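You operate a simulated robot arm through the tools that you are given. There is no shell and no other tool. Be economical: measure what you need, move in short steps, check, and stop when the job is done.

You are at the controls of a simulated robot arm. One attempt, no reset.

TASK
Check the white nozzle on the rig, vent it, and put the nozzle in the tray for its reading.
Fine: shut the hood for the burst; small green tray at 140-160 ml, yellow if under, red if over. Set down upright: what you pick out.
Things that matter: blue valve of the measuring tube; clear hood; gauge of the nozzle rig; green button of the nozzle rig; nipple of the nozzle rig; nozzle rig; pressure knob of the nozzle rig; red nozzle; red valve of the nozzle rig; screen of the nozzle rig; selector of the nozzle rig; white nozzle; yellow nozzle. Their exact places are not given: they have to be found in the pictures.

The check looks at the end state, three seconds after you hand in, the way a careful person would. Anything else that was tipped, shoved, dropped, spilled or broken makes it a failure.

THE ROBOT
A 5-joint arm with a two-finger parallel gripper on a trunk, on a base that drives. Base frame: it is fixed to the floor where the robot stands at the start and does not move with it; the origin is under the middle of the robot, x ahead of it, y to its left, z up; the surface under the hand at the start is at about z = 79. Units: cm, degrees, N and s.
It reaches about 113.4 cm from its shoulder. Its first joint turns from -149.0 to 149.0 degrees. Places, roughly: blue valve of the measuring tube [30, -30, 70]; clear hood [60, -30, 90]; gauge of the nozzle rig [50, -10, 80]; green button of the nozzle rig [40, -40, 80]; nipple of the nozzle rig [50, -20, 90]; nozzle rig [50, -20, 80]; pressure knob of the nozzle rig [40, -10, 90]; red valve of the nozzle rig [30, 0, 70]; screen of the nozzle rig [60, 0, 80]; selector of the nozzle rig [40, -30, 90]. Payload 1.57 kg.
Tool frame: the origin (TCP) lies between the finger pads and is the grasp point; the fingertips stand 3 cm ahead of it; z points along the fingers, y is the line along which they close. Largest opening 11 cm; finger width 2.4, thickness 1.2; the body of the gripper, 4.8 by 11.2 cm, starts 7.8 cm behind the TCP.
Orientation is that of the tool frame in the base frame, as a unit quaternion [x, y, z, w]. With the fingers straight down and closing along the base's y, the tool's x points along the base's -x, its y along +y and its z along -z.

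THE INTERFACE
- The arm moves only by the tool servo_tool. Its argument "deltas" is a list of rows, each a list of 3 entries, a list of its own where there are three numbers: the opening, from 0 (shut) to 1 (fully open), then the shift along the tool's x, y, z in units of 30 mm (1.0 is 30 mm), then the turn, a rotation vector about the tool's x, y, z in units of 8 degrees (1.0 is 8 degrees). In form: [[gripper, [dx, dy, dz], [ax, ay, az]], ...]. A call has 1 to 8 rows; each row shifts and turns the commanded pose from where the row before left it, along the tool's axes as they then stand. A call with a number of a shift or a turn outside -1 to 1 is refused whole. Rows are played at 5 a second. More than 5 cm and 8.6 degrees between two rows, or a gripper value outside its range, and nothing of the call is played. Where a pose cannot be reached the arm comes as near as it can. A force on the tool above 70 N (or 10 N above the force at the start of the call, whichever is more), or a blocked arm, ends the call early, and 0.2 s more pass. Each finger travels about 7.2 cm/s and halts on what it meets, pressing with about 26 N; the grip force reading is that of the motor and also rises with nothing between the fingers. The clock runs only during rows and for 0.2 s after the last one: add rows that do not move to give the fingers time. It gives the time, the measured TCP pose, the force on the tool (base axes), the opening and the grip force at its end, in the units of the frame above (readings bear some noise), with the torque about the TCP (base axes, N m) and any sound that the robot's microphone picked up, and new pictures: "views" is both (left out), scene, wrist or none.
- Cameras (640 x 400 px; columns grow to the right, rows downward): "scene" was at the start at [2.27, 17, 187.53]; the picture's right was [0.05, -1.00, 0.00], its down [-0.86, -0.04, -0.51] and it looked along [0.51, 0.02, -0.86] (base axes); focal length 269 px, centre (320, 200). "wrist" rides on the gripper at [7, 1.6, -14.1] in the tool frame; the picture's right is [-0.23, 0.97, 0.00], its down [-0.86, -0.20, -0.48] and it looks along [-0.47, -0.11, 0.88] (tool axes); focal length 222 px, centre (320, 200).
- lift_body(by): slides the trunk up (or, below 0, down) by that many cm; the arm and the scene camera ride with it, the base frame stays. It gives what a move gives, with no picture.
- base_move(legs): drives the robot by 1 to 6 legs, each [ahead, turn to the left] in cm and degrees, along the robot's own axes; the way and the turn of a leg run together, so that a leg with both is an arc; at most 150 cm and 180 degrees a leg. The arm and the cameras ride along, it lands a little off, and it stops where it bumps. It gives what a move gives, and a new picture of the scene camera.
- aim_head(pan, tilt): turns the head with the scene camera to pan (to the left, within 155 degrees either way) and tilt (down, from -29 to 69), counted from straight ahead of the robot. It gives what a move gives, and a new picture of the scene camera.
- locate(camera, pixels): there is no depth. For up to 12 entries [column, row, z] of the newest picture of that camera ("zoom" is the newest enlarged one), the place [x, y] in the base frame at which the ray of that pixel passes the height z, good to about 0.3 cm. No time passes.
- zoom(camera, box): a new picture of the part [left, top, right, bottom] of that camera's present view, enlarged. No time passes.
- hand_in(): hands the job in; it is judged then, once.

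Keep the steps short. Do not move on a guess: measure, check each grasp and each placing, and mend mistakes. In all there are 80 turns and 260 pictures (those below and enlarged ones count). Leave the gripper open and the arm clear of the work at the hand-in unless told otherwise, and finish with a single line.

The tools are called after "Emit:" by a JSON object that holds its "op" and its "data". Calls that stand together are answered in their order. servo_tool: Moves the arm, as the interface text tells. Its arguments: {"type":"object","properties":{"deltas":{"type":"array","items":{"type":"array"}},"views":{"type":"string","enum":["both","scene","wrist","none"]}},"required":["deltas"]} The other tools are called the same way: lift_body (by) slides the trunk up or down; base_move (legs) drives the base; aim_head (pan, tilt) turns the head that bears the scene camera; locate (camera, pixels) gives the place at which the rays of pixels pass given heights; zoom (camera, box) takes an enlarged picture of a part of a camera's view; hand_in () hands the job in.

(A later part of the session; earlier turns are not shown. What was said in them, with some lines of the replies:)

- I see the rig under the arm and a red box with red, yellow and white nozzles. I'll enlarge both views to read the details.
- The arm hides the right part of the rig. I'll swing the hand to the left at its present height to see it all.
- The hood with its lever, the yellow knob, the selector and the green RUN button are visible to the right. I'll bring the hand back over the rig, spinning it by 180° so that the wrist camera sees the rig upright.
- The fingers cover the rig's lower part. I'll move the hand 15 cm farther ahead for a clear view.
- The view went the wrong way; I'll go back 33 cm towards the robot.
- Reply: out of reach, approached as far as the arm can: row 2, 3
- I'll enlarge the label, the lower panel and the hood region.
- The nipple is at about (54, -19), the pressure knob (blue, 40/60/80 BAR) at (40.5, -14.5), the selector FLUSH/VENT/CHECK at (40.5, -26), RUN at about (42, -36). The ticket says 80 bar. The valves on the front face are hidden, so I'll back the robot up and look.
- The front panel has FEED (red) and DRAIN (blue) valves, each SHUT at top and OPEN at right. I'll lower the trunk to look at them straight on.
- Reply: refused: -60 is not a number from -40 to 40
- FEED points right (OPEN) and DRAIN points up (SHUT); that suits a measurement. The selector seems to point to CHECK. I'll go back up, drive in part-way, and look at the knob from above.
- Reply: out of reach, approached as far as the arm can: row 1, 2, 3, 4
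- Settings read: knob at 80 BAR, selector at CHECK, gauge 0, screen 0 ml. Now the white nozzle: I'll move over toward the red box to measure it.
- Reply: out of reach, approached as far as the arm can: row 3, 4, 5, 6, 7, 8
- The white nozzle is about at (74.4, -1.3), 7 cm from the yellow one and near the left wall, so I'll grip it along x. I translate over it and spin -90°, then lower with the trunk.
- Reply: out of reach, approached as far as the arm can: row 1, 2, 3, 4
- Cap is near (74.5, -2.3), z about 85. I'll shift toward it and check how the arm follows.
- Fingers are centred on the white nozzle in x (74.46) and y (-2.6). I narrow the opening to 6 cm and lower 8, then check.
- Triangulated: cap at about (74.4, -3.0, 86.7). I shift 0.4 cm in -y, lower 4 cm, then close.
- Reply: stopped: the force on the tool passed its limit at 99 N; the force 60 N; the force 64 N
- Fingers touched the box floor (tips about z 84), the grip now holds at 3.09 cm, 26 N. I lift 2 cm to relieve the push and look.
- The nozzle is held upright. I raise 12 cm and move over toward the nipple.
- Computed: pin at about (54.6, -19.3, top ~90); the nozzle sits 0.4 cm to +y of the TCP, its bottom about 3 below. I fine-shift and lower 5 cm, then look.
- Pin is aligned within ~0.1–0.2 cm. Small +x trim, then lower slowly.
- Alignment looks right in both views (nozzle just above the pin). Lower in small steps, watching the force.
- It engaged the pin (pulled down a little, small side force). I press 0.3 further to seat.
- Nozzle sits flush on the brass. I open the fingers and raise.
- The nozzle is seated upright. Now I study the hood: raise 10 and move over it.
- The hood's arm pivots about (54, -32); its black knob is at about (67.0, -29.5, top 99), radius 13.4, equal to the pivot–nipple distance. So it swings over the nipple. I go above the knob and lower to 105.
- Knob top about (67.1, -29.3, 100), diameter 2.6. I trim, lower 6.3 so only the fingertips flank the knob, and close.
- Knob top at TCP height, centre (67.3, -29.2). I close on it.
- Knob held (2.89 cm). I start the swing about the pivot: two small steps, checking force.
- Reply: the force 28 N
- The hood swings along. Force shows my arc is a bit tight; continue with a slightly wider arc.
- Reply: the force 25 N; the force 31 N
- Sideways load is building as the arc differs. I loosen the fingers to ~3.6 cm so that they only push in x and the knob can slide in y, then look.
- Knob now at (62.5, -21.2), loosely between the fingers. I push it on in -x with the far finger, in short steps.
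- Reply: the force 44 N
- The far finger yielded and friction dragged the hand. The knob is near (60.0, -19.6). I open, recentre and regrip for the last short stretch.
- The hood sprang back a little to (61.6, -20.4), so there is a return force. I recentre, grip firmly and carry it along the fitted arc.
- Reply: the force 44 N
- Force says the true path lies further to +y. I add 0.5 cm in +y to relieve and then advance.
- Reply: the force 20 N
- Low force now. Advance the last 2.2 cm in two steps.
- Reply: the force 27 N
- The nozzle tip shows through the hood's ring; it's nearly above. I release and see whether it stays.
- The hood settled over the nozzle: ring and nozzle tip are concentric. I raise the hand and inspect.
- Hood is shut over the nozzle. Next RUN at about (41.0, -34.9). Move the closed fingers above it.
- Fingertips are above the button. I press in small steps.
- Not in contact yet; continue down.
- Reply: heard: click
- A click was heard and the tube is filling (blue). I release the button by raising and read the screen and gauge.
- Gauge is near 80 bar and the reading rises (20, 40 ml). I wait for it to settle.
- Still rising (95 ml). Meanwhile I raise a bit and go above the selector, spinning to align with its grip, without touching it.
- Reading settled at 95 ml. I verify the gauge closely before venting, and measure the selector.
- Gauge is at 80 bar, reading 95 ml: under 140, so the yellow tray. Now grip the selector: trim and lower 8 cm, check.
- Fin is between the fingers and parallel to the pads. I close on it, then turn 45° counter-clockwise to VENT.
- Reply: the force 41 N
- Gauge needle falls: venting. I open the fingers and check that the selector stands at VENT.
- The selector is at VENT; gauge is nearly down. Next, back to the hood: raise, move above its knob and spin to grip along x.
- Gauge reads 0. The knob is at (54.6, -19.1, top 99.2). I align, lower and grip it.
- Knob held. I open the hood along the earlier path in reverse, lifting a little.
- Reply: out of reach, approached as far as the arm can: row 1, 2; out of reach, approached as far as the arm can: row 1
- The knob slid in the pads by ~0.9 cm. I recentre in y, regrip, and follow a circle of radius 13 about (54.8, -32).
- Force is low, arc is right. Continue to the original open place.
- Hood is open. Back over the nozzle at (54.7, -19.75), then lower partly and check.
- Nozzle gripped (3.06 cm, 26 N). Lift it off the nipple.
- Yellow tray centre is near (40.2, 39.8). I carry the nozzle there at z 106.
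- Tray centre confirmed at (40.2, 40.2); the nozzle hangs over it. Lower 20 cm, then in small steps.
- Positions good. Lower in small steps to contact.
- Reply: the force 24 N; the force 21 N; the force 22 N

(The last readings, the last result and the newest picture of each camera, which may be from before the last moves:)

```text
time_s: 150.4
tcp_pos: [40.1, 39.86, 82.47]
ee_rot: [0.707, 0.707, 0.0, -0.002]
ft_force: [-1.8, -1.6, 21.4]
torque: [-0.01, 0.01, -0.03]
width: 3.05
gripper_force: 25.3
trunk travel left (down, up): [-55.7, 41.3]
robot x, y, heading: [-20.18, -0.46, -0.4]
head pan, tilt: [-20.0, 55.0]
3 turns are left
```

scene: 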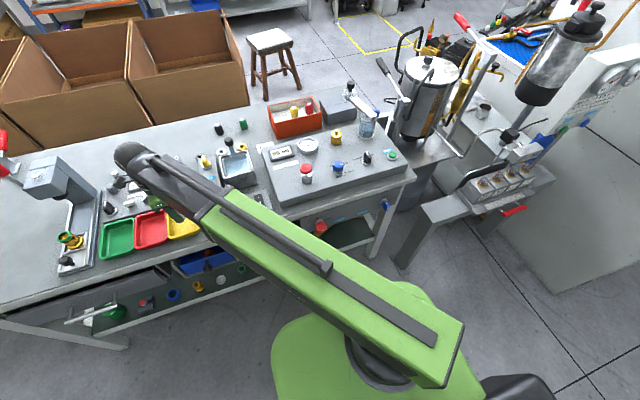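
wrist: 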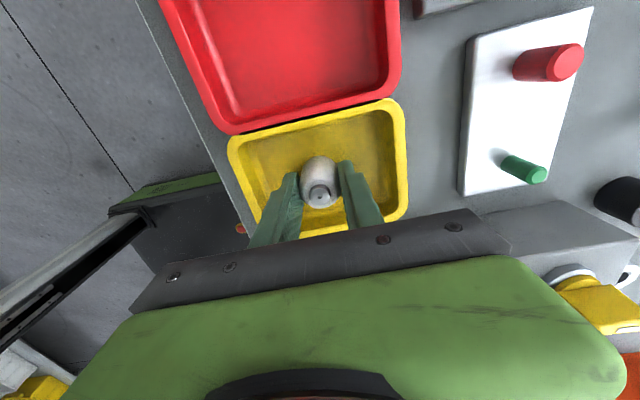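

Contact: the nozzle rests on the tray floor (about 20 N). I open moderately, then raise and look.

Emit:
{"op": "servo_tool", "data": {"deltas": [[0.33, [0, 0, 0], [0, 0, 0]], [0.42, [0, 0, 0], [0, 0, 0]], [0.5, [0, 0, 0], [0, 0, 0]], [0.5, [0, 0, 0], [0, 0, 0]], [0.5, [0, 0, 0], [0, 0, 0]]], "views": "wrist"}}

Emit:
{"op": "lift_body", "data": {"by": 24}}

Emit:
{"op": "servo_tool", "data": {"deltas": [[0.6, [0, 0, 0], [0, 0, 0]]], "views": "wrist"}}

Emit:
{"op": "zoom", "data": {"camera": "wrist", "box": [220, 50, 420, 190]}}

Emit:
{"op": "zoom", "data": {"camera": "scene", "box": [260, 120, 400, 220]}}

```text
time_s: 151.6
tcp_pos: [40.22, 39.98, 82.38]
ee_rot: [0.707, 0.707, 0.0, -0.001]
ft_force: [-0.3, 1.3, 8.8]
torque: [-0.07, -0.3, 0.05]
width: 5.46
gripper_force: 0.1
trunk travel left (down, up): [-55.7, 41.3]
robot x, y, heading: [-20.25, -0.37, -0.5]
head pan, tilt: [-20.0, 55.0]
```

wrist: 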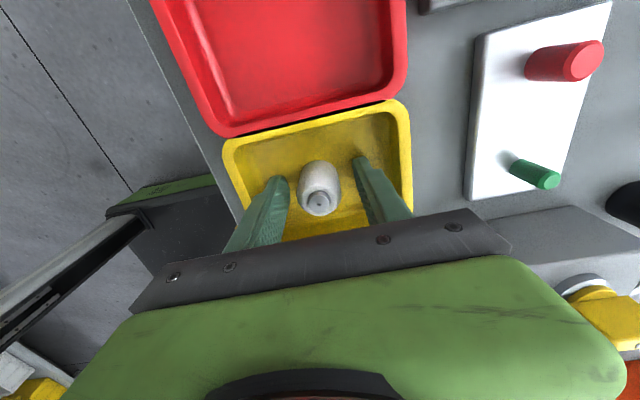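

```text
time_s: 154.1
tcp_pos: [40.2, 39.98, 106.3]
ee_rot: [0.707, 0.708, -0.001, 0.0]
ft_force: [-0.8, -0.2, -0.2]
torque: [-0.01, 0.02, 0.01]
width: 5.48
gripper_force: 0.0
trunk travel left (down, up): [-79.7, 17.3]
robot x, y, heading: [-19.86, -0.36, -0.3]
head pan, tilt: [-20.0, 55.0]
```

```text
time_s: 154.5
tcp_pos: [40.25, 40.02, 106.33]
ee_rot: [0.706, 0.708, -0.001, 0.0]
ft_force: [0.0, 0.0, 0.5]
torque: [0.01, -0.02, -0.02]
width: 6.62
gripper_force: 0.0
trunk travel left (down, up): [-79.7, 17.3]
robot x, y, heading: [-19.94, -0.26, -0.1]
head pan, tilt: [-20.0, 55.0]
```

wrist: 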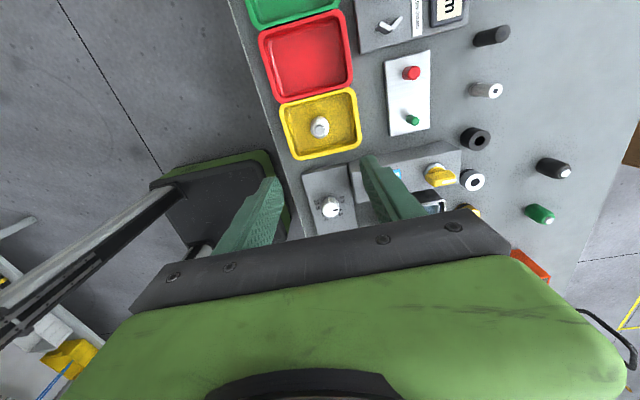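

```text
2.86 times, centred on (320, 120) of wrist
```

zoom: 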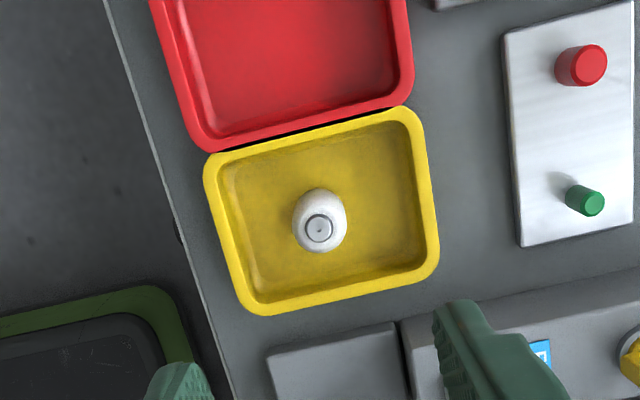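

```text
4.00 times, centred on (330, 170) of scene
2 turns are left
```

zoom: 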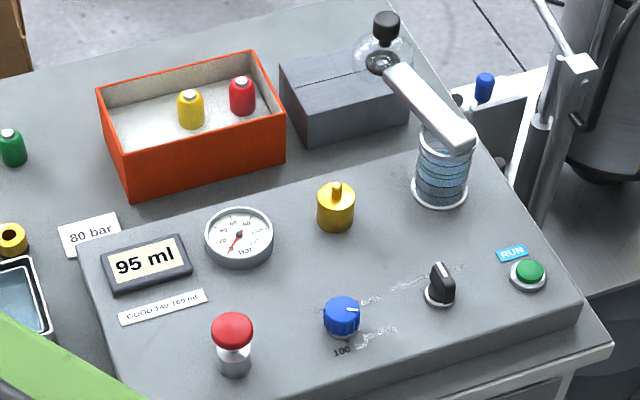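

The white nozzle stands upright in the yellow tray. The gauge is at 0, the selector is at VENT, the gripper is open and the arm is clear. Handing in.

Emit:
{"op": "hand_in", "data": {}}

```text
The job is handed in.
```

The white nozzle read 95 ml at 80 bar with the hood shut; I vented the rig to 0 bar and stood the nozzle upright in the yellow tray.
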